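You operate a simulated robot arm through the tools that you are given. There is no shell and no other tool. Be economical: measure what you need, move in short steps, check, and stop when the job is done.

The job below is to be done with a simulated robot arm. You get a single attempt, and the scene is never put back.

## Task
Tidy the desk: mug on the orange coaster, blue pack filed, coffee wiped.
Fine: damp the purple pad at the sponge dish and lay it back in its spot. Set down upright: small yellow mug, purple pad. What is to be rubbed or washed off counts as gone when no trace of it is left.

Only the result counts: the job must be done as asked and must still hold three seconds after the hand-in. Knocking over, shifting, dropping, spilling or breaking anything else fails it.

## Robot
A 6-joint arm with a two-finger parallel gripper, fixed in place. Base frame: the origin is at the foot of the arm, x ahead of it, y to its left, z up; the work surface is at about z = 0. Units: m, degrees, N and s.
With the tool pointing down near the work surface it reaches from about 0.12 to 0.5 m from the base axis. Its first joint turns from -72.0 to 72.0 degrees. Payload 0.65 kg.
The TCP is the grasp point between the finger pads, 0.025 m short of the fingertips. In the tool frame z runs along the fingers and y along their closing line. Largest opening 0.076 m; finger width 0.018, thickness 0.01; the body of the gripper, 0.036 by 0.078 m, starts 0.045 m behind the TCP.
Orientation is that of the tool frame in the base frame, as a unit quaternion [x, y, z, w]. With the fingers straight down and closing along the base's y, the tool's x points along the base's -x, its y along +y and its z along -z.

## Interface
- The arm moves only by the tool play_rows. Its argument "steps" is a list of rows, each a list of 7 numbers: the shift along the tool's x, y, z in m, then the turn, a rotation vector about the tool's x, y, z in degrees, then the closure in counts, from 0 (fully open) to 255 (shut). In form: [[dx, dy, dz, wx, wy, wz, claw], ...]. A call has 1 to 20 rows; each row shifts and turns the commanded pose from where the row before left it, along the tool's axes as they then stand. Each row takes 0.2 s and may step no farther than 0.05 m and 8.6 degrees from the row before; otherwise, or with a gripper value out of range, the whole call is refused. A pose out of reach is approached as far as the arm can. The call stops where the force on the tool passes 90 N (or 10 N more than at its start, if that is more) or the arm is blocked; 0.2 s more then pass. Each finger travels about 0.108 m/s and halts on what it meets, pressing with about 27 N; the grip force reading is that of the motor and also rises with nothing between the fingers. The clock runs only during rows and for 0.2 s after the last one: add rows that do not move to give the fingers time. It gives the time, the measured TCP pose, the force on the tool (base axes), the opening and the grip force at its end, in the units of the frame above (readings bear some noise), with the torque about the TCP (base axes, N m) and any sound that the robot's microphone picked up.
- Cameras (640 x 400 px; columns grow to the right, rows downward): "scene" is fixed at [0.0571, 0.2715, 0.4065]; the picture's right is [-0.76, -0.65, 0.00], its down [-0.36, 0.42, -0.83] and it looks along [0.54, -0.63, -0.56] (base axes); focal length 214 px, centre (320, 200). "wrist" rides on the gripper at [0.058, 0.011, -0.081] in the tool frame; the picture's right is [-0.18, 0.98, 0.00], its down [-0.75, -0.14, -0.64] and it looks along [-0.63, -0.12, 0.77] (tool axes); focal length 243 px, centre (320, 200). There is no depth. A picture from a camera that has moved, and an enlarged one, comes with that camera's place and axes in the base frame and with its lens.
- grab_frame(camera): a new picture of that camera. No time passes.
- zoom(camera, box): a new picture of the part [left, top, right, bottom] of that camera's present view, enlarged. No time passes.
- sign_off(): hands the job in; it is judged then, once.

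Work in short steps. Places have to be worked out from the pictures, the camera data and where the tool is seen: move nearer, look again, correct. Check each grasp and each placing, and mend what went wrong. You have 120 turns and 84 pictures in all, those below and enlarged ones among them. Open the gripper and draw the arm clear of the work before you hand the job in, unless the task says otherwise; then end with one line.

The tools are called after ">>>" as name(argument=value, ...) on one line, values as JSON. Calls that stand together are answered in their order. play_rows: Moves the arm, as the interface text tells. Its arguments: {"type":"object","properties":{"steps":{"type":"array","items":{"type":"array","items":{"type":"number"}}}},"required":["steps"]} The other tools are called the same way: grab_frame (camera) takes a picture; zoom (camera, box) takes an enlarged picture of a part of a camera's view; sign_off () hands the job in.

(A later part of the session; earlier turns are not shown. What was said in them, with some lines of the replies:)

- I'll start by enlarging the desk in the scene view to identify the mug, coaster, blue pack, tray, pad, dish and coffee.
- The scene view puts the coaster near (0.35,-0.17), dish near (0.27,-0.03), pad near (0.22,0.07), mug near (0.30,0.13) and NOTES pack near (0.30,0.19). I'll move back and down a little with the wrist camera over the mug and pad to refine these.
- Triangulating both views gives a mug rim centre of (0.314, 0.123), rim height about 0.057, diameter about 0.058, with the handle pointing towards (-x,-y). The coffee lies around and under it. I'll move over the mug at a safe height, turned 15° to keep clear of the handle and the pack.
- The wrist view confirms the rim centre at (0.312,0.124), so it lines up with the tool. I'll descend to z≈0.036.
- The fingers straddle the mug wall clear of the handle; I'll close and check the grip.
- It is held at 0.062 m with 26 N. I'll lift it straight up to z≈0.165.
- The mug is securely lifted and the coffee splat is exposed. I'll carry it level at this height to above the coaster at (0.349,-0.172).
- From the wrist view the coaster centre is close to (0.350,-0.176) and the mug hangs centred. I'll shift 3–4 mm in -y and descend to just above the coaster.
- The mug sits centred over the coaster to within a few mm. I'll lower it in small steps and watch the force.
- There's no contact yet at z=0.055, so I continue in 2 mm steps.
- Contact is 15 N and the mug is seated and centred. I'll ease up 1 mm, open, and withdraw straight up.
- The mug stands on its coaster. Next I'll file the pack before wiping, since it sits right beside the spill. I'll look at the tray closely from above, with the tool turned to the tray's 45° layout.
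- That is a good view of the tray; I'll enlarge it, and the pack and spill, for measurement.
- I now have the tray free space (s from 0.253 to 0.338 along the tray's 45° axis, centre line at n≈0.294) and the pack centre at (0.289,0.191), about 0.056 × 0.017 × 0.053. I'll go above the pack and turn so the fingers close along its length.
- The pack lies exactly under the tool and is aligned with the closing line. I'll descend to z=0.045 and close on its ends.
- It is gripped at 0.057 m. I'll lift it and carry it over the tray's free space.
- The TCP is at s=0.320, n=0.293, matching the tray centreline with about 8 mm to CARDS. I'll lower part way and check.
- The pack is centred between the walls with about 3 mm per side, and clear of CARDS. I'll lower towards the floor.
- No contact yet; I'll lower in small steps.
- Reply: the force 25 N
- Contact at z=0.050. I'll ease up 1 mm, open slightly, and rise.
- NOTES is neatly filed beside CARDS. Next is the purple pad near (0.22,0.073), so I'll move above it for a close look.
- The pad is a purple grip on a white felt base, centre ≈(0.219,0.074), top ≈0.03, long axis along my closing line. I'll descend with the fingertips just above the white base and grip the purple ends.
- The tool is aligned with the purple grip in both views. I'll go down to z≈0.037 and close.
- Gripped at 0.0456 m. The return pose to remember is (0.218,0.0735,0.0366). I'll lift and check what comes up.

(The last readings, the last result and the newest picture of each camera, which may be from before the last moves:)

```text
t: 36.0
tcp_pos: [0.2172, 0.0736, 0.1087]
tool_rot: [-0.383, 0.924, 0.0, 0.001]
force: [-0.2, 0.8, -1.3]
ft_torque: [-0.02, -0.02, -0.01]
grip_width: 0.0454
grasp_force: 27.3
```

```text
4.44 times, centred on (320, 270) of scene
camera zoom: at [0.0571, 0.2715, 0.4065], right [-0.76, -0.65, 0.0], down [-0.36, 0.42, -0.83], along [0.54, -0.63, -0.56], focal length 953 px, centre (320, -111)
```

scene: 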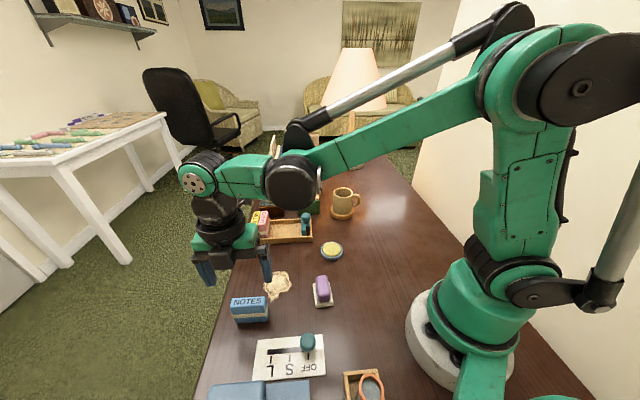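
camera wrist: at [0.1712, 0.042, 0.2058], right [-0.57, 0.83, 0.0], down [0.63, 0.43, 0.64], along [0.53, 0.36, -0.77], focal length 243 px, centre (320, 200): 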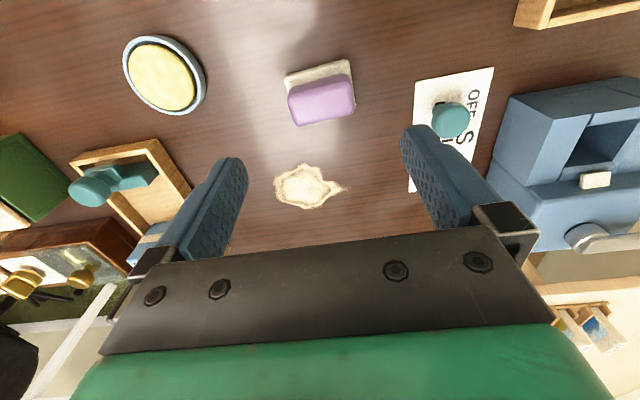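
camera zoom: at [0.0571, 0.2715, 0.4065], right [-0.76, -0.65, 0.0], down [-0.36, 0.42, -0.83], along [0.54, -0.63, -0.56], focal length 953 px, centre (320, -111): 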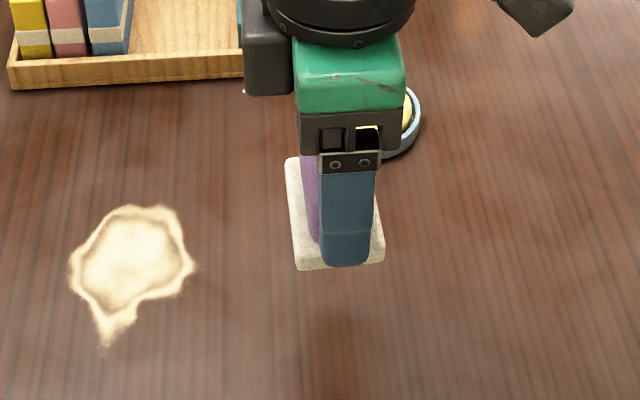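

The white felt lifts with it as one piece. I'll carry it over the sponge dish at about (0.274,-0.030).

>>> play_rows(steps=[[0.0113, -0.0376, 0, 0, 0, 0, 160], [0.0113, -0.0376, 0, 0, 0, 0, 160], [0.0113, -0.0376, 0, 0, 0, 0, 160], [0, 0, 0.02, 0, 0, 0, 160], [0, 0, 0, 0, 0, 0, 160]])

>>> grab_frame(camera="wrist")

>>> zoom(camera="scene", box=[285, 200, 385, 280])

```text
t: 37.2
tcp_pos: [0.2742, -0.0303, 0.0886]
tool_rot: [-0.383, 0.924, 0.001, 0.001]
force: [-0.5, 0.0, 0.5]
ft_torque: [-0.01, 0.0, 0.0]
grip_width: 0.0456
grasp_force: 27.1
```

```text
43 pictures are left
camera wrist: at [0.2249, -0.0623, 0.1685], right [-0.57, 0.82, 0.0], down [0.63, 0.43, 0.64], along [0.53, 0.36, -0.77], focal length 243 px, centre (320, 200)
```

wrist: 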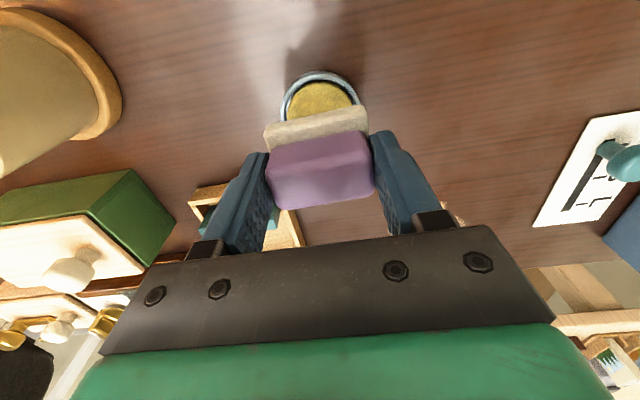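

```text
5.00 times, centred on (335, 240) of scene
camera zoom: at [0.0571, 0.2715, 0.4065], right [-0.76, -0.65, 0.0], down [-0.36, 0.42, -0.83], along [0.54, -0.63, -0.56], focal length 1072 px, centre (245, 0)
```

zoom: 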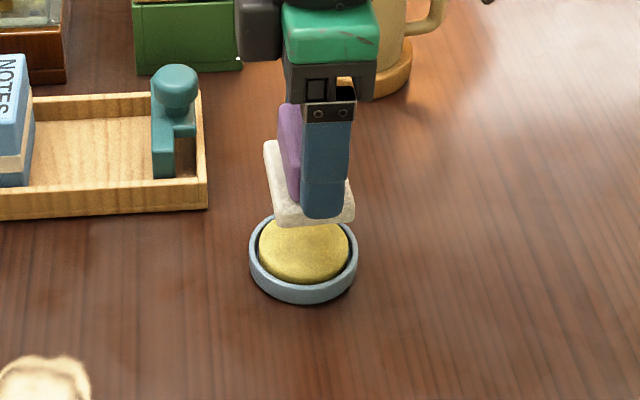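

The pad is centred above the sponge. I'll lower it near the sponge and then press gently.

>>> play_rows(steps=[[0.002, 0, 0.015, 0, 0, 0, 160], [0, 0, 0.013, 0, 0, 0, 160], [0, 0, 0, 0, 0, 0, 160]])

>>> play_rows(steps=[[0, 0, 0.003, 0, 0, 0, 160], [0, 0, 0, 0, 0, 0, 160]])

>>> zoom(camera="scene", box=[295, 220, 365, 280])

```text
t: 38.0
tcp_pos: [0.272, -0.0303, 0.0604]
tool_rot: [-0.383, 0.924, 0.0, 0.001]
force: [-0.1, -0.1, 0.0]
ft_torque: [0.01, 0.03, 0.02]
grip_width: 0.045
grasp_force: 27.0
```

```text
t: 38.6
tcp_pos: [0.2724, -0.0307, 0.0561]
tool_rot: [-0.383, 0.924, 0.0, 0.001]
force: [-0.5, 0.4, -0.2]
ft_torque: [-0.02, -0.02, -0.01]
grip_width: 0.0454
grasp_force: 26.7
```

```text
6.67 times, centred on (330, 250) of scene
camera zoom: at [0.0571, 0.2715, 0.4065], right [-0.76, -0.65, 0.0], down [-0.36, 0.42, -0.83], along [0.54, -0.63, -0.56], focal length 1430 px, centre (253, -133)
```

zoom: 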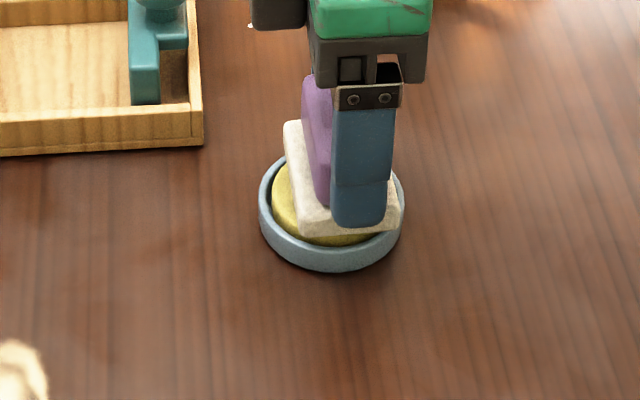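

No contact yet, and the scene view shows the pad about 4 mm off towards -s. I'll correct that and lower further.

>>> play_rows(steps=[[-0.004, 0.002, 0, 0, 0, 0, 160], [0, 0, 0.003, 0, 0, 0, 160], [0, 0, 0, 0, 0, 0, 160]])

>>> play_rows(steps=[[0, 0, 0.002, 0, 0, 0, 160], [0, 0, 0, 0, 0, 0, 160]])

```text
t: 39.4
tcp_pos: [0.2735, -0.0259, 0.0535]
tool_rot: [-0.383, 0.924, 0.0, 0.001]
force: [-1.6, -1.5, 16.3]
ft_torque: [-0.04, 0.06, -0.01]
grip_width: 0.0453
grasp_force: 26.9
```

```text
t: 40.1
tcp_pos: [0.2741, -0.027, 0.0524]
tool_rot: [-0.383, 0.924, 0.0, 0.001]
force: [-3.0, 2.4, 48.2]
ft_torque: [-0.06, 0.02, -0.01]
grip_width: 0.0455
grasp_force: 26.9
stopped in row 2: the force on the tool passed its limit at 92 N (the readings are from after the stop); the commanded pose is now the measured one
```

It is firmly pressed, even a bit hard. I'll raise it and look at the pad and dish.

>>> play_rows(steps=[[0, 0, -0.003, 0, 0, 0, 160], [0, 0, -0.03, 0, 0, 0, 160], [0, 0, -0.03, 0, 0, 0, 160], [0, 0, 0, 0, 0, 0, 160]])

>>> zoom(camera="scene", box=[280, 190, 380, 280])

>>> zoom(camera="wrist", box=[220, 40, 420, 220])

```text
t: 41.1
tcp_pos: [0.2728, -0.0266, 0.1147]
tool_rot: [-0.383, 0.924, 0.001, 0.001]
force: [0.0, 0.4, -0.6]
ft_torque: [-0.02, -0.03, -0.01]
grip_width: 0.0448
grasp_force: 27.2
```

```text
4.44 times, centred on (330, 235) of scene
camera zoom: at [0.0571, 0.2715, 0.4065], right [-0.76, -0.65, 0.0], down [-0.36, 0.42, -0.83], along [0.54, -0.63, -0.56], focal length 953 px, centre (276, 44)
```

zoom: 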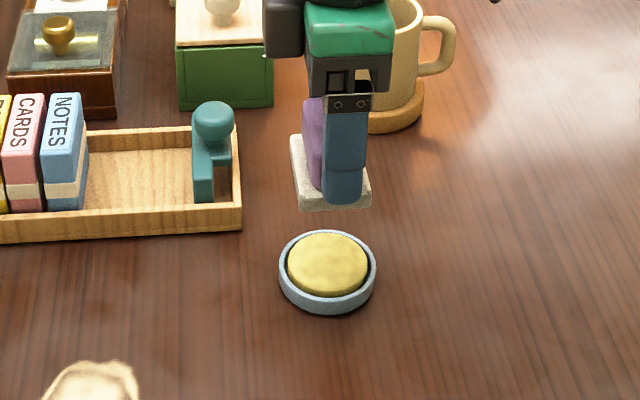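

```text
2.22 times, centred on (320, 130) of wrist
camera zoom: at [0.2245, -0.0585, 0.1939], right [-0.57, 0.82, 0.0], down [0.63, 0.43, 0.64], along [0.53, 0.36, -0.76], focal length 539 px, centre (320, 356)
```

zoom: 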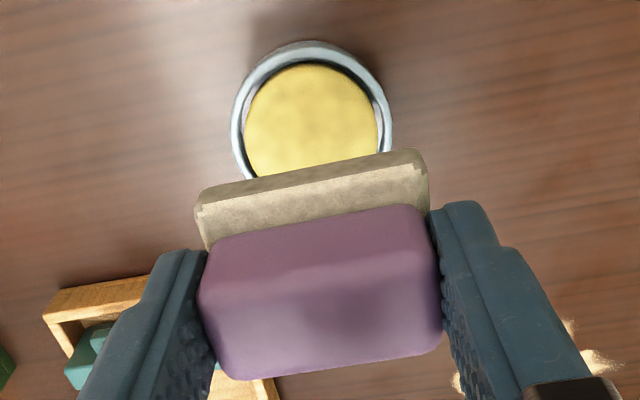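

The felt is visibly darkened (damp) and the dish is undisturbed. I'll move to the edge of the spill (s=0.274, n=0.165) and lower near the desk.

>>> play_rows(steps=[[-0.0333, 0.0156, 0, 0, 0, 0, 160], [-0.0333, 0.0156, 0, 0, 0, 0, 160], [-0.0333, 0.0156, 0.02, 0, 0, 0, 160], [0, 0, 0.03, 0, 0, 0, 160], [0, 0, 0.02, 0, 0, 0, 160], [0, 0, 0, 0, 0, 0, 160]])

>>> zoom(camera="scene", box=[240, 235, 340, 315])

```text
t: 42.5
tcp_pos: [0.3105, 0.0764, 0.0448]
tool_rot: [-0.383, 0.924, 0.001, 0.001]
force: [-0.5, 0.0, -0.6]
ft_torque: [0.0, -0.01, 0.04]
grip_width: 0.0449
grasp_force: 27.5
```

```text
5.00 times, centred on (290, 275) of scene
camera zoom: at [0.0571, 0.2715, 0.4065], right [-0.76, -0.65, 0.0], down [-0.36, 0.42, -0.83], along [0.54, -0.63, -0.56], focal length 1072 px, centre (470, -175)
```

zoom: 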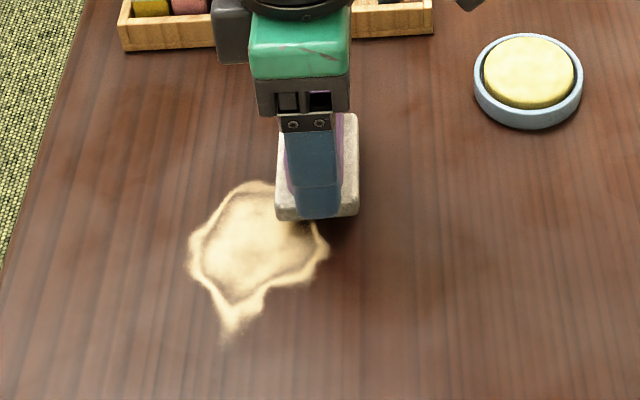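

The pad hovers at the right-hand side of the spill. I'll lower in fine steps until there's a light touch.

>>> play_rows(steps=[[0, 0, 0.004, 0, 0, 0, 160], [0, 0, 0.002, 0, 0, 0, 160], [0, 0, 0, 0, 0, 0, 160]])

>>> play_rows(steps=[[0, 0, 0.0012, 0, 0, 0, 160], [0, 0, 0, 0, 0, 0, 160]])

```text
t: 43.3
tcp_pos: [0.3122, 0.0766, 0.0398]
tool_rot: [-0.383, 0.924, 0.0, 0.001]
force: [0.3, -0.6, 0.1]
ft_torque: [0.0, 0.0, 0.0]
grip_width: 0.0451
grasp_force: 26.9
```

```text
t: 43.9
tcp_pos: [0.3112, 0.0771, 0.0383]
tool_rot: [-0.383, 0.924, 0.001, 0.001]
force: [-0.1, -0.1, -0.9]
ft_torque: [0.05, -0.04, -0.04]
grip_width: 0.0451
grasp_force: 27.4
```

Still no contact at 0.038; continuing.

>>> play_rows(steps=[[0, 0, 0.0012, 0, 0, 0, 160], [0, 0, 0, 0, 0, 0, 160]])

>>> play_rows(steps=[[0, 0, 0.0008, 0, 0, 0, 160], [0, 0, 0, 0, 0, 0, 160]])

```text
t: 44.5
tcp_pos: [0.312, 0.0763, 0.0371]
tool_rot: [-0.383, 0.924, 0.0, 0.001]
force: [-0.9, -2.1, 8.6]
ft_torque: [0.04, 0.01, 0.02]
grip_width: 0.0448
grasp_force: 27.5
```

```text
t: 45.1
tcp_pos: [0.312, 0.0765, 0.0366]
tool_rot: [-0.383, 0.924, 0.001, 0.001]
force: [-0.1, -4.0, 61.1]
ft_torque: [0.05, -0.09, -0.02]
grip_width: 0.0451
grasp_force: 26.3
```

61 N is too heavy. I'll ease up 0.7 mm and make a first slow stroke.

>>> play_rows(steps=[[0, 0, -0.0007, 0, 0, 0, 160], [0, 0.012, 0, 0, 0, 0, 160], [0, 0.012, 0, 0, 0, 0, 160], [0, 0.012, 0, 0, 0, 0, 160], [0, 0.012, 0, 0, 0, 0, 160], [0, 0.012, 0, 0, 0, 0, 160], [0, 0, 0, 0, 0, 0, 160]])

>>> zoom(camera="scene", box=[240, 235, 340, 315])

```text
t: 46.7
tcp_pos: [0.2685, 0.118, 0.0371]
tool_rot: [-0.383, 0.924, 0.001, 0.002]
force: [6.7, -6.2, 23.8]
ft_torque: [-0.17, -0.26, -0.05]
grip_width: 0.0451
grasp_force: 27.1
```

```text
5.00 times, centred on (290, 275) of scene
camera zoom: at [0.057, 0.2715, 0.4066], right [-0.76, -0.65, 0.0], down [-0.36, 0.42, -0.83], along [0.54, -0.63, -0.56], focal length 1072 px, centre (470, -175)
```

zoom: 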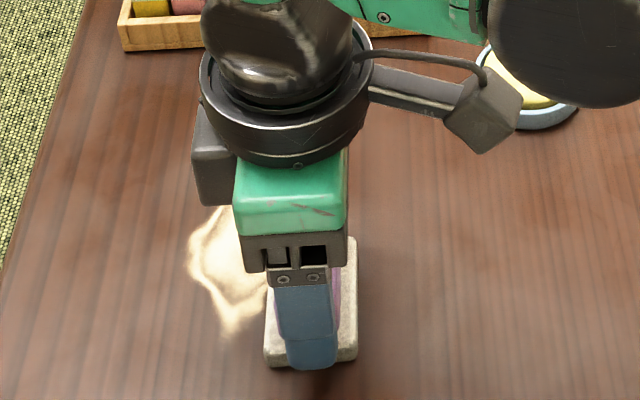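

The stroke is clearing the coffee at about 24 N. I'll continue with parallel strokes, shifting 13 mm in s each time.

>>> play_rows(steps=[[-0.0065, 0, 0, 0, 0, 0, 160], [-0.0065, 0, 0, 0, 0, 0, 160], [0, -0.013, 0, 0, 0, 0, 160], [0, -0.013, 0, 0, 0, 0, 160], [0, -0.013, 0, 0, 0, 0, 160], [0, -0.013, 0, 0, 0, 0, 160], [0, -0.013, 0, 0, 0, 0, 160], [0, 0, 0, 0, 0, 0, 160]])

>>> zoom(camera="scene", box=[240, 235, 340, 315])

```text
t: 48.5
tcp_pos: [0.3243, 0.0828, 0.0358]
tool_rot: [-0.384, 0.923, 0.002, 0.0]
force: [-12.3, 15.2, 44.9]
ft_torque: [0.44, 0.3, 0.05]
grip_width: 0.045
grasp_force: 27.0
```

```text
5.00 times, centred on (290, 275) of scene
camera zoom: at [0.057, 0.2715, 0.4066], right [-0.76, -0.65, 0.0], down [-0.36, 0.42, -0.83], along [0.54, -0.63, -0.56], focal length 1072 px, centre (470, -175)
```

zoom: 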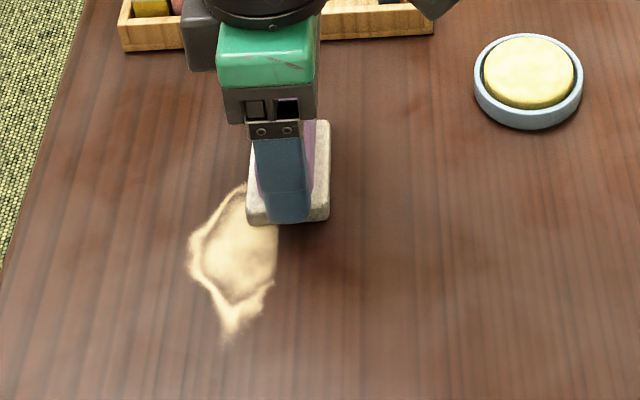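

The force has crept up to 45 N, and the second line doesn't look fully wiped. I'll ease up a bit and repeat this line in the other direction.

>>> play_rows(steps=[[0, 0, -0.0003, 0, 0, 0, 160], [0, 0.013, 0, 0, 0, 0, 160], [0, 0.013, 0, 0, 0, 0, 160], [0, 0.013, 0, 0, 0, 0, 160], [0, 0.013, 0, 0, 0, 0, 160], [0, 0.013, 0, 0, 0, 0, 160], [0, 0, 0, 0, 0, 0, 160]])

>>> zoom(camera="scene", box=[240, 235, 340, 315])

```text
t: 50.1
tcp_pos: [0.2772, 0.1283, 0.0369]
tool_rot: [-0.383, 0.924, 0.0, 0.0]
force: [0.7, 0.3, -1.1]
ft_torque: [0.01, -0.01, 0.03]
grip_width: 0.0451
grasp_force: 27.3
```

```text
5.00 times, centred on (290, 275) of scene
camera zoom: at [0.0571, 0.2715, 0.4065], right [-0.76, -0.65, 0.0], down [-0.36, 0.42, -0.83], along [0.54, -0.63, -0.56], focal length 1072 px, centre (470, -175)
```

zoom: 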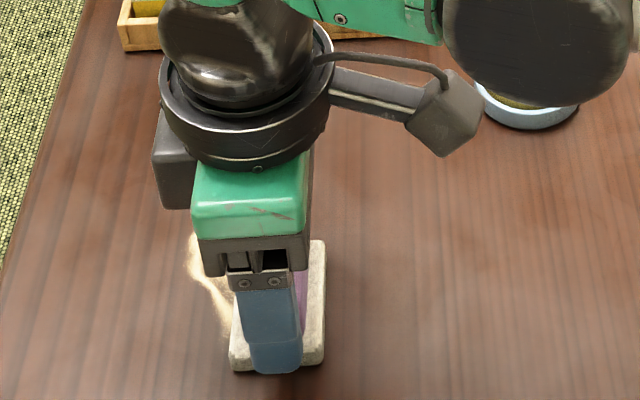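

Contact was lost on this stroke. I'll lower 0.5 mm, shift to the next line, stroke back, and then check.

>>> play_rows(steps=[[0, 0, 0.0005, 0, 0, 0, 160], [0, 0, 0, 0, 0, 0, 160]])

>>> play_rows(steps=[[-0.0065, 0, 0, 0, 0, 0, 160], [-0.0065, 0, 0, 0, 0, 0, 160], [0, -0.013, 0, 0, 0, 0, 160], [0, -0.013, 0, 0, 0, 0, 160], [0, -0.013, 0, 0, 0, 0, 160], [0, -0.013, 0, 0, 0, 0, 160], [0, -0.013, 0, 0, 0, 0, 160], [0, 0, 0, 0, 0, 0, 160]])

>>> zoom(camera="scene", box=[240, 235, 340, 315])

```text
t: 50.7
tcp_pos: [0.2784, 0.1286, 0.037]
tool_rot: [-0.383, 0.924, 0.001, 0.002]
force: [-1.0, -1.2, 10.3]
ft_torque: [-0.07, 0.02, 0.0]
grip_width: 0.045
grasp_force: 26.9
```

```text
t: 52.5
tcp_pos: [0.3341, 0.0921, 0.0367]
tool_rot: [-0.383, 0.924, 0.0, 0.001]
force: [-1.5, 2.3, 7.5]
ft_torque: [0.05, 0.05, 0.05]
grip_width: 0.0447
grasp_force: 27.3
```

```text
5.00 times, centred on (290, 275) of scene
camera zoom: at [0.0571, 0.2715, 0.4065], right [-0.76, -0.65, 0.0], down [-0.36, 0.42, -0.83], along [0.54, -0.63, -0.56], focal length 1072 px, centre (470, -175)
```

zoom: 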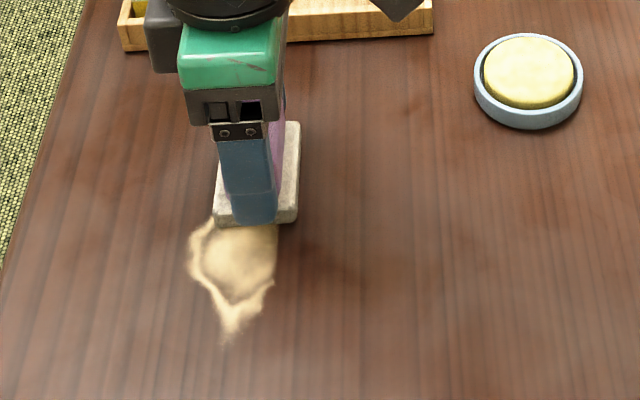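

The coffee on lines 2–3 wasn't removed with very light contact. I'll press a little more (target about 20 N) and stroke this line again.

>>> play_rows(steps=[[0, 0, 0.0003, 0, 0, 0, 160], [0, 0, 0, 0, 0, 0, 160]])

>>> play_rows(steps=[[0, 0.012, 0, 0, 0, 0, 160], [0, 0.012, 0, 0, 0, 0, 160], [0, 0.012, 0, 0, 0, 0, 160]])

>>> play_rows(steps=[[0, 0.012, 0, 0, 0, 0, 160], [0, 0.012, 0, 0, 0, 0, 160]])

>>> zoom(camera="scene", box=[240, 235, 340, 315])

```text
t: 53.1
tcp_pos: [0.3332, 0.0907, 0.0362]
tool_rot: [-0.383, 0.924, 0.001, 0.002]
force: [0.7, 4.6, 25.1]
ft_torque: [0.13, -0.07, 0.02]
grip_width: 0.0451
grasp_force: 26.9
```

```text
t: 53.9
tcp_pos: [0.3083, 0.1148, 0.0361]
tool_rot: [-0.382, 0.924, -0.001, 0.001]
force: [15.8, -18.6, 47.7]
ft_torque: [-0.33, -0.3, -0.02]
grip_width: 0.0448
grasp_force: 26.9
```

```text
t: 54.5
tcp_pos: [0.2915, 0.1334, 0.0362]
tool_rot: [-0.382, 0.924, 0.0, 0.001]
force: [11.3, -9.9, 27.7]
ft_torque: [-0.33, -0.32, 0.04]
grip_width: 0.0452
grasp_force: 27.3
```

```text
5.00 times, centred on (290, 275) of scene
camera zoom: at [0.057, 0.2715, 0.4066], right [-0.76, -0.65, 0.0], down [-0.36, 0.42, -0.83], along [0.54, -0.63, -0.56], focal length 1072 px, centre (470, -175)
```

zoom: 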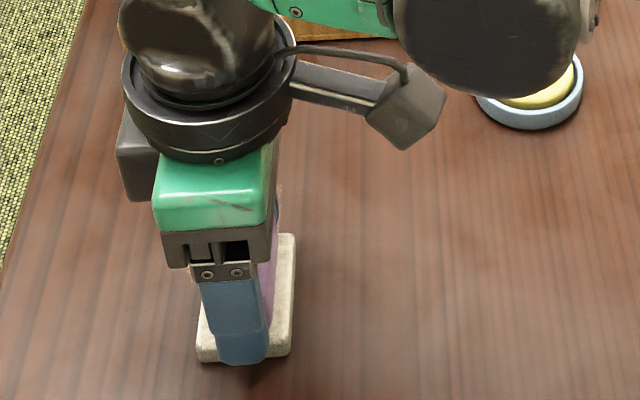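

This stroke ran at 25–48 N. I'll shift to the next line and stroke back to see the result.

>>> play_rows(steps=[[-0.006, 0, 0, 0, 0, 0, 160], [-0.006, 0, 0, 0, 0, 0, 160], [0, -0.012, 0, 0, 0, 0, 160], [0, -0.012, 0, 0, 0, 0, 160]])

>>> play_rows(steps=[[0, -0.012, 0, 0, 0, 0, 160], [0, -0.012, 0, 0, 0, 0, 160], [0, -0.012, 0, 0, 0, 0, 160]])

>>> zoom(camera="scene", box=[240, 235, 340, 315])

```text
t: 55.5
tcp_pos: [0.3175, 0.1257, 0.0367]
tool_rot: [-0.382, 0.924, 0.001, 0.001]
force: [-0.6, 0.7, 0.4]
ft_torque: [0.06, 0.07, 0.02]
grip_width: 0.0452
grasp_force: 27.1
```

```text
t: 56.3
tcp_pos: [0.3414, 0.0995, 0.0364]
tool_rot: [-0.382, 0.924, 0.0, 0.0]
force: [-1.2, 2.0, 2.4]
ft_torque: [0.1, 0.08, 0.0]
grip_width: 0.0451
grasp_force: 26.9
```

```text
5.00 times, centred on (290, 275) of scene
camera zoom: at [0.0571, 0.2715, 0.4065], right [-0.76, -0.65, 0.0], down [-0.36, 0.42, -0.83], along [0.54, -0.63, -0.56], focal length 1072 px, centre (470, -175)
```

zoom: 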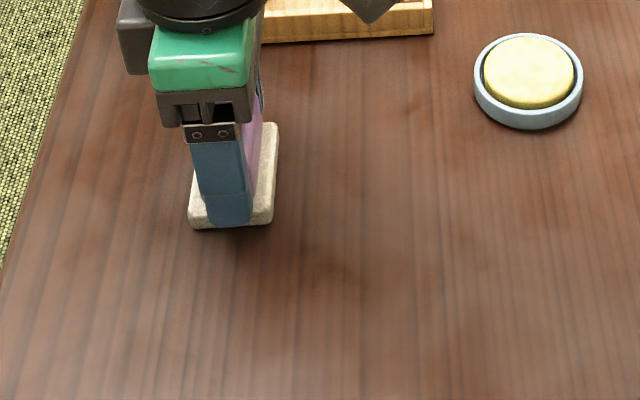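

The +y press strokes do the wiping, and the visible area is clean. I'll lift and look for any remnants.

>>> play_rows(steps=[[0, 0, -0.01, 0, 0, 0, 160], [0, 0, -0.03, 0, 0, 0, 160], [0, 0, -0.03, 0, 0, 0, 160], [0.04, 0, 0, 0, 0, 0, 160], [0.04, 0, 0, 0, 0, 0, 160], [0, 0, 0, 0, 0, 0, 160]])

>>> zoom(camera="scene", box=[240, 235, 320, 305])

>>> grab_frame(camera="wrist")

```text
t: 57.7
tcp_pos: [0.285, 0.0442, 0.1075]
tool_rot: [-0.382, 0.924, 0.001, 0.001]
force: [-1.1, 0.2, 0.2]
ft_torque: [0.02, 0.01, 0.02]
grip_width: 0.0449
grasp_force: 26.5
```

```text
5.71 times, centred on (280, 270) of scene
camera zoom: at [0.0571, 0.2715, 0.4065], right [-0.76, -0.65, 0.0], down [-0.36, 0.42, -0.83], along [0.54, -0.63, -0.56], focal length 1226 px, centre (549, -200)
```

zoom: 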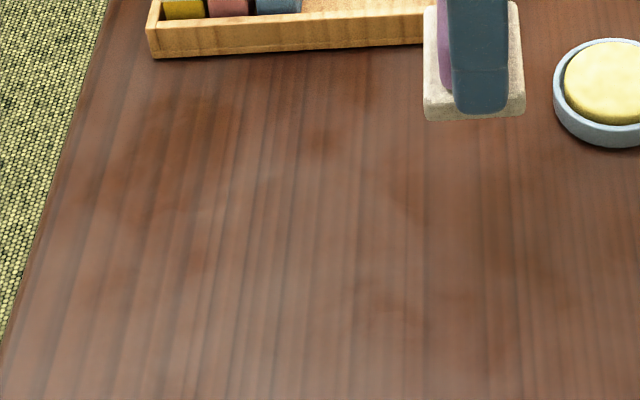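

```text
30 pictures are left
camera wrist: at [0.2366, 0.0115, 0.1866], right [-0.57, 0.82, 0.0], down [0.63, 0.43, 0.64], along [0.53, 0.36, -0.76], focal length 243 px, centre (320, 200)
```

wrist: 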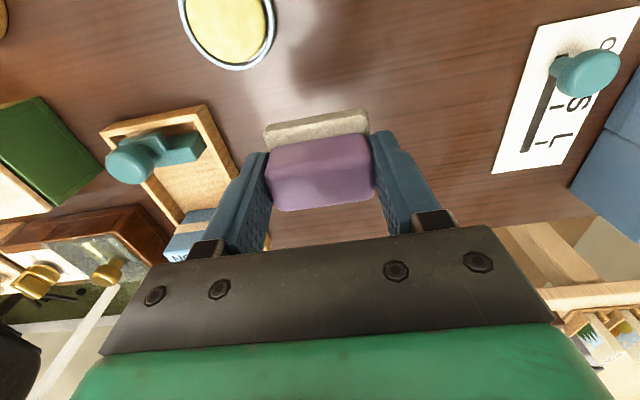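

It looks clean. One tighter enlargement to be sure no faint trace remains before returning the pad.

>>> zoom(camera="scene", box=[260, 258, 320, 308])

```text
8.00 times, centred on (290, 283) of scene
camera zoom: at [0.0571, 0.2715, 0.4065], right [-0.76, -0.65, 0.0], down [-0.36, 0.42, -0.83], along [0.54, -0.63, -0.56], focal length 1716 px, centre (560, -464)
```

zoom: 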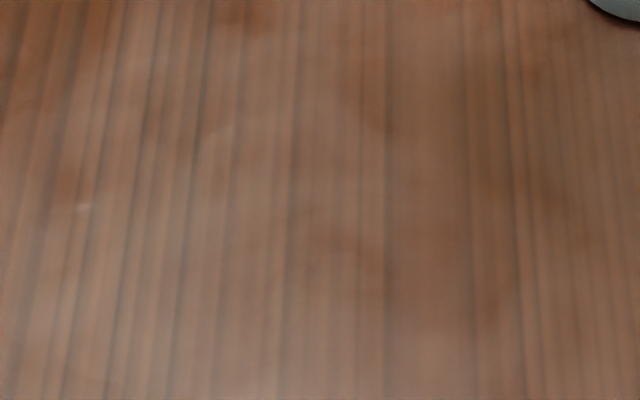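

There is a tiny pale speck near (0.337,0.141), just outside the last wiped line. I'll do one more pressed +y stroke along s≈0.328.

>>> play_rows(steps=[[-0.048, -0.002, 0, 0, 0, 0, 160], [-0.048, 0, 0, 0, 0, 0, 160], [0, 0, 0.03, 0, 0, 0, 160], [0, 0, 0.03, 0, 0, 0, 160], [0, 0, 0.009, 0, 0, 0, 160], [0, 0, 0, 0, 0, 0, 160]])

>>> play_rows(steps=[[0, 0, 0.0012, 0, 0, 0, 160], [0, 0, 0, 0, 0, 0, 160]])

```text
t: 59.1
tcp_pos: [0.3538, 0.1108, 0.0368]
tool_rot: [-0.383, 0.924, 0.001, 0.001]
force: [0.2, 1.9, 10.2]
ft_torque: [0.05, 0.01, -0.02]
grip_width: 0.0453
grasp_force: 27.2
```

```text
t: 59.7
tcp_pos: [0.354, 0.1095, 0.0352]
tool_rot: [-0.383, 0.924, 0.0, 0.002]
force: [1.8, 3.5, 53.4]
ft_torque: [0.09, -0.06, -0.01]
grip_width: 0.0454
grasp_force: 26.9
```

It's pressed at 53 N; I'll ease 0.4 mm and stroke.

>>> play_rows(steps=[[0, 0, -0.0004, 0, 0, 0, 160], [0, 0.012, 0, 0, 0, 0, 160], [0, 0.012, 0, 0, 0, 0, 160], [0, 0.012, 0, 0, 0, 0, 160]])

>>> play_rows(steps=[[0, 0.012, 0, 0, 0, 0, 160], [0, 0.012, 0, 0, 0, 0, 160], [0, 0.012, 0, 0, 0, 0, 160]])

>>> play_rows(steps=[[0, 0, -0.01, 0, 0, 0, 160], [0, 0, -0.03, 0, 0, 0, 160], [0, 0, -0.03, 0, 0, 0, 160], [0.045, -0.015, 0, 0, 0, 0, 160], [0.045, -0.015, 0, 0, 0, 0, 160], [0, 0, 0, 0, 0, 0, 160]])

>>> zoom(camera="scene", box=[245, 258, 305, 308])

```text
t: 60.7
tcp_pos: [0.331, 0.1338, 0.0369]
tool_rot: [-0.383, 0.924, 0.0, 0.001]
force: [12.6, -14.9, 36.6]
ft_torque: [-0.36, -0.33, -0.02]
grip_width: 0.0454
grasp_force: 27.2
```

```text
t: 61.5
tcp_pos: [0.303, 0.1619, 0.0366]
tool_rot: [-0.384, 0.923, 0.001, 0.001]
force: [10.8, -10.5, 27.5]
ft_torque: [-0.32, -0.34, 0.0]
grip_width: 0.045
grasp_force: 26.8
```

```text
t: 62.9
tcp_pos: [0.2605, 0.077, 0.1048]
tool_rot: [-0.383, 0.924, 0.001, 0.0]
force: [0.0, -0.5, 0.4]
ft_torque: [-0.01, 0.0, 0.04]
grip_width: 0.045
grasp_force: 27.6
```

```text
8.00 times, centred on (275, 283) of scene
camera zoom: at [0.0571, 0.2715, 0.4065], right [-0.76, -0.65, 0.0], down [-0.36, 0.42, -0.83], along [0.54, -0.63, -0.56], focal length 1716 px, centre (680, -464)
```

zoom: 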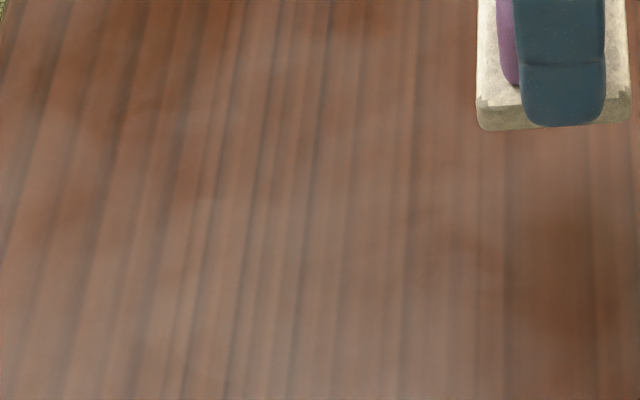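

The speck is gone and the desk is clean. I'll take the pad back to its spot at (0.218,0.0735).

>>> play_rows(steps=[[0.0323, 0.0273, 0, 0, 0, 0, 160], [0, 0, 0, 0, 0, 0, 160]])

>>> zoom(camera="scene", box=[240, 235, 340, 315])

```text
t: 63.5
tcp_pos: [0.218, 0.0734, 0.103]
tool_rot: [-0.382, 0.924, 0.001, 0.002]
force: [0.5, -0.3, -0.3]
ft_torque: [-0.01, 0.0, -0.02]
grip_width: 0.0449
grasp_force: 26.5
```

```text
5.00 times, centred on (290, 275) of scene
camera zoom: at [0.0571, 0.2715, 0.4065], right [-0.76, -0.65, 0.0], down [-0.36, 0.42, -0.83], along [0.54, -0.63, -0.56], focal length 1072 px, centre (470, -175)
```

zoom: 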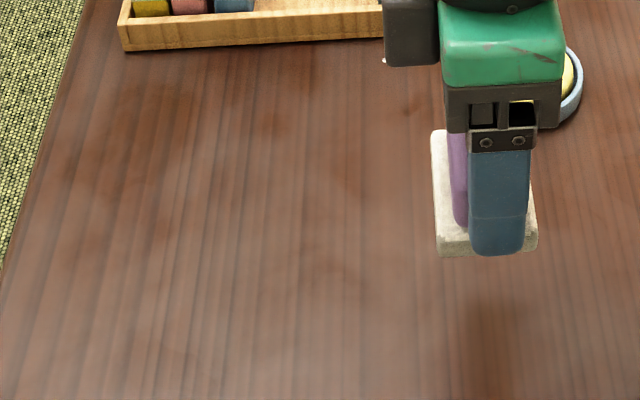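

The whole spill area is clear. I'll lower the pad to just above the desk, then touch down gently.

>>> play_rows(steps=[[0, 0, 0.03, 0, 0, 0, 160], [0, 0, 0.025, 0, 0, 0, 160], [0, 0, 0.008, 0, 0, 0, 160], [0, 0, 0, 0, 0, 0, 160]])

>>> play_rows(steps=[[0, 0, 0.0015, 0, 0, 0, 160], [0, 0, 0, 0, 0, 0, 160]])

```text
t: 64.5
tcp_pos: [0.2192, 0.0717, 0.0427]
tool_rot: [-0.383, 0.924, 0.001, 0.001]
force: [0.1, -0.2, -0.4]
ft_torque: [0.0, -0.01, -0.01]
grip_width: 0.0449
grasp_force: 26.9
```

```text
t: 65.1
tcp_pos: [0.218, 0.0719, 0.0403]
tool_rot: [-0.383, 0.924, 0.0, 0.001]
force: [-0.5, 0.0, 0.6]
ft_torque: [0.0, 0.02, -0.01]
grip_width: 0.0447
grasp_force: 26.9
```

>>> play_rows(steps=[[0, 0, 0.0018, 0, 0, 0, 160], [0, 0, 0, 0, 0, 0, 160]])

>>> play_rows(steps=[[0, 0, 0.001, 0, 0, 0, 160], [0, 0, 0, 0, 0, 0, 160]])

```text
t: 65.7
tcp_pos: [0.2189, 0.0722, 0.04]
tool_rot: [-0.382, 0.924, 0.0, 0.0]
force: [0.0, 0.8, 0.5]
ft_torque: [0.01, 0.02, -0.03]
grip_width: 0.0452
grasp_force: 26.4
```

```text
t: 66.3
tcp_pos: [0.2188, 0.0726, 0.0387]
tool_rot: [-0.383, 0.924, 0.0, 0.001]
force: [0.0, -0.4, 0.2]
ft_torque: [-0.03, 0.03, 0.0]
grip_width: 0.0451
grasp_force: 27.4
```

Still no contact at 0.0387; I'll continue the last millimetres.

>>> play_rows(steps=[[0, 0, 0.001, 0, 0, 0, 160], [0, 0, 0, 0, 0, 0, 160]])

>>> play_rows(steps=[[0, 0, 0.0008, 0, 0, 0, 160], [0, 0, 0, 0, 0, 0, 160]])

```text
t: 66.9
tcp_pos: [0.2192, 0.0742, 0.0375]
tool_rot: [-0.383, 0.924, 0.0, 0.002]
force: [-0.1, 0.1, 0.1]
ft_torque: [-0.02, 0.01, -0.01]
grip_width: 0.0453
grasp_force: 26.9
```

```text
t: 67.5
tcp_pos: [0.2196, 0.0728, 0.0363]
tool_rot: [-0.383, 0.924, 0.0, 0.001]
force: [0.4, 3.3, 22.1]
ft_torque: [0.13, -0.05, 0.03]
grip_width: 0.0451
grasp_force: 27.2
```

The pad is down (22 N). I'll ease up 0.4 mm, release, and rise straight up.

>>> play_rows(steps=[[0, 0, -0.0004, 0, 0, 0, 160], [0, 0, 0, 0, 0, 0, 100], [0, 0, 0, 0, 0, 0, 0], [0, 0, 0, 0, 0, 0, 0], [0, 0, -0.02, 0, 0, 0, 0], [0, 0, -0.04, 0, 0, 0, 0], [0, 0, -0.04, 0, 0, 0, 0], [0, 0, -0.05, 0, 0, 0, 0], [0.03, -0.02, -0.03, 0, 0, 0, 0], [0, 0, 0, 0, 0, 0, 0]])

>>> grab_frame(camera="wrist")

>>> zoom(camera="scene", box=[225, 235, 345, 330])

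>>> grab_frame(camera="scene")

```text
t: 69.7
tcp_pos: [0.2106, 0.0383, 0.2172]
tool_rot: [-0.383, 0.924, 0.0, 0.0]
force: [-0.1, -0.9, 0.3]
ft_torque: [-0.01, 0.02, 0.01]
grip_width: 0.0761
grasp_force: 0.0
```

```text
26 pictures are left
camera wrist: at [0.1614, 0.0061, 0.2967], right [-0.57, 0.82, 0.0], down [0.63, 0.43, 0.64], along [0.53, 0.36, -0.76], focal length 243 px, centre (320, 200)
```

wrist: 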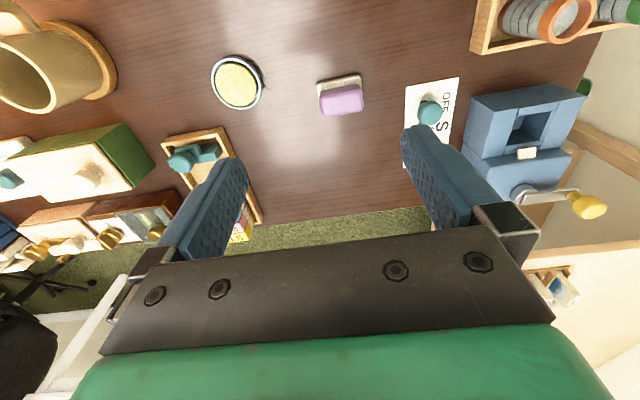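

```text
4.21 times, centred on (285, 282) of scene
camera zoom: at [0.0571, 0.2715, 0.4065], right [-0.76, -0.65, 0.0], down [-0.36, 0.42, -0.83], along [0.54, -0.63, -0.56], focal length 903 px, centre (467, -147)
```

zoom: 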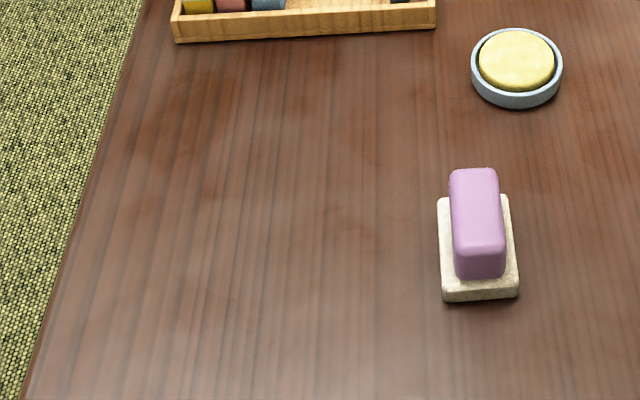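

```text
24 pictures are left
```

scene: 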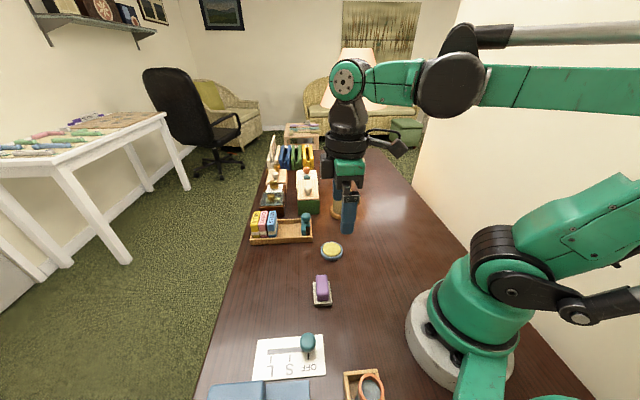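

The pad stands back in its spot, and the mug, pack and dish all look right. I'll do one last enlarged wrist check of the wiped area and the mug.

>>> zoom(camera="wrist", box=[240, 70, 420, 220])

>>> zoom(camera="wrist", box=[0, 0, 160, 140])

```text
2.67 times, centred on (330, 145) of wrist
camera zoom: at [0.1614, 0.0061, 0.2967], right [-0.57, 0.82, 0.0], down [0.63, 0.43, 0.64], along [0.53, 0.36, -0.76], focal length 647 px, centre (293, 347)
```

zoom: 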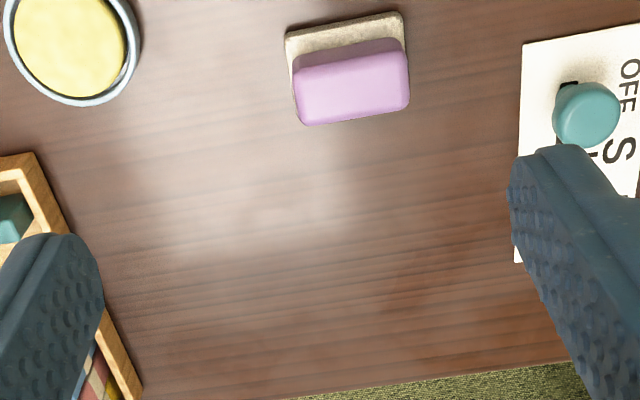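

```text
2.86 times, centred on (80, 70) of wrist
camera zoom: at [0.1614, 0.0061, 0.2967], right [-0.57, 0.82, 0.0], down [0.63, 0.43, 0.64], along [0.53, 0.36, -0.76], focal length 693 px, centre (1006, 571)
```

zoom: 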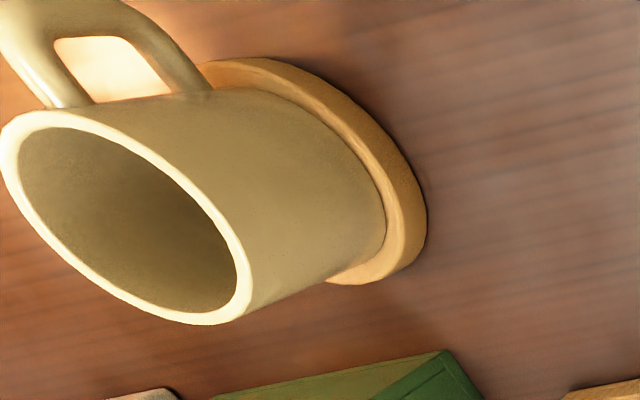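

The mug is on the coaster, the pack is filed, the desk shows only smooth lamp glare, and the gripper is open and clear. I'm handing in.

>>> sign_off()

```text
The job is handed in.
```

I handed the job in with the mug upright on the orange coaster, the blue NOTES pack filed beside CARDS, the coffee wiped with no trace visible, and the damped purple pad back upright in its spot, about 3 mm and a few degrees off where it started.
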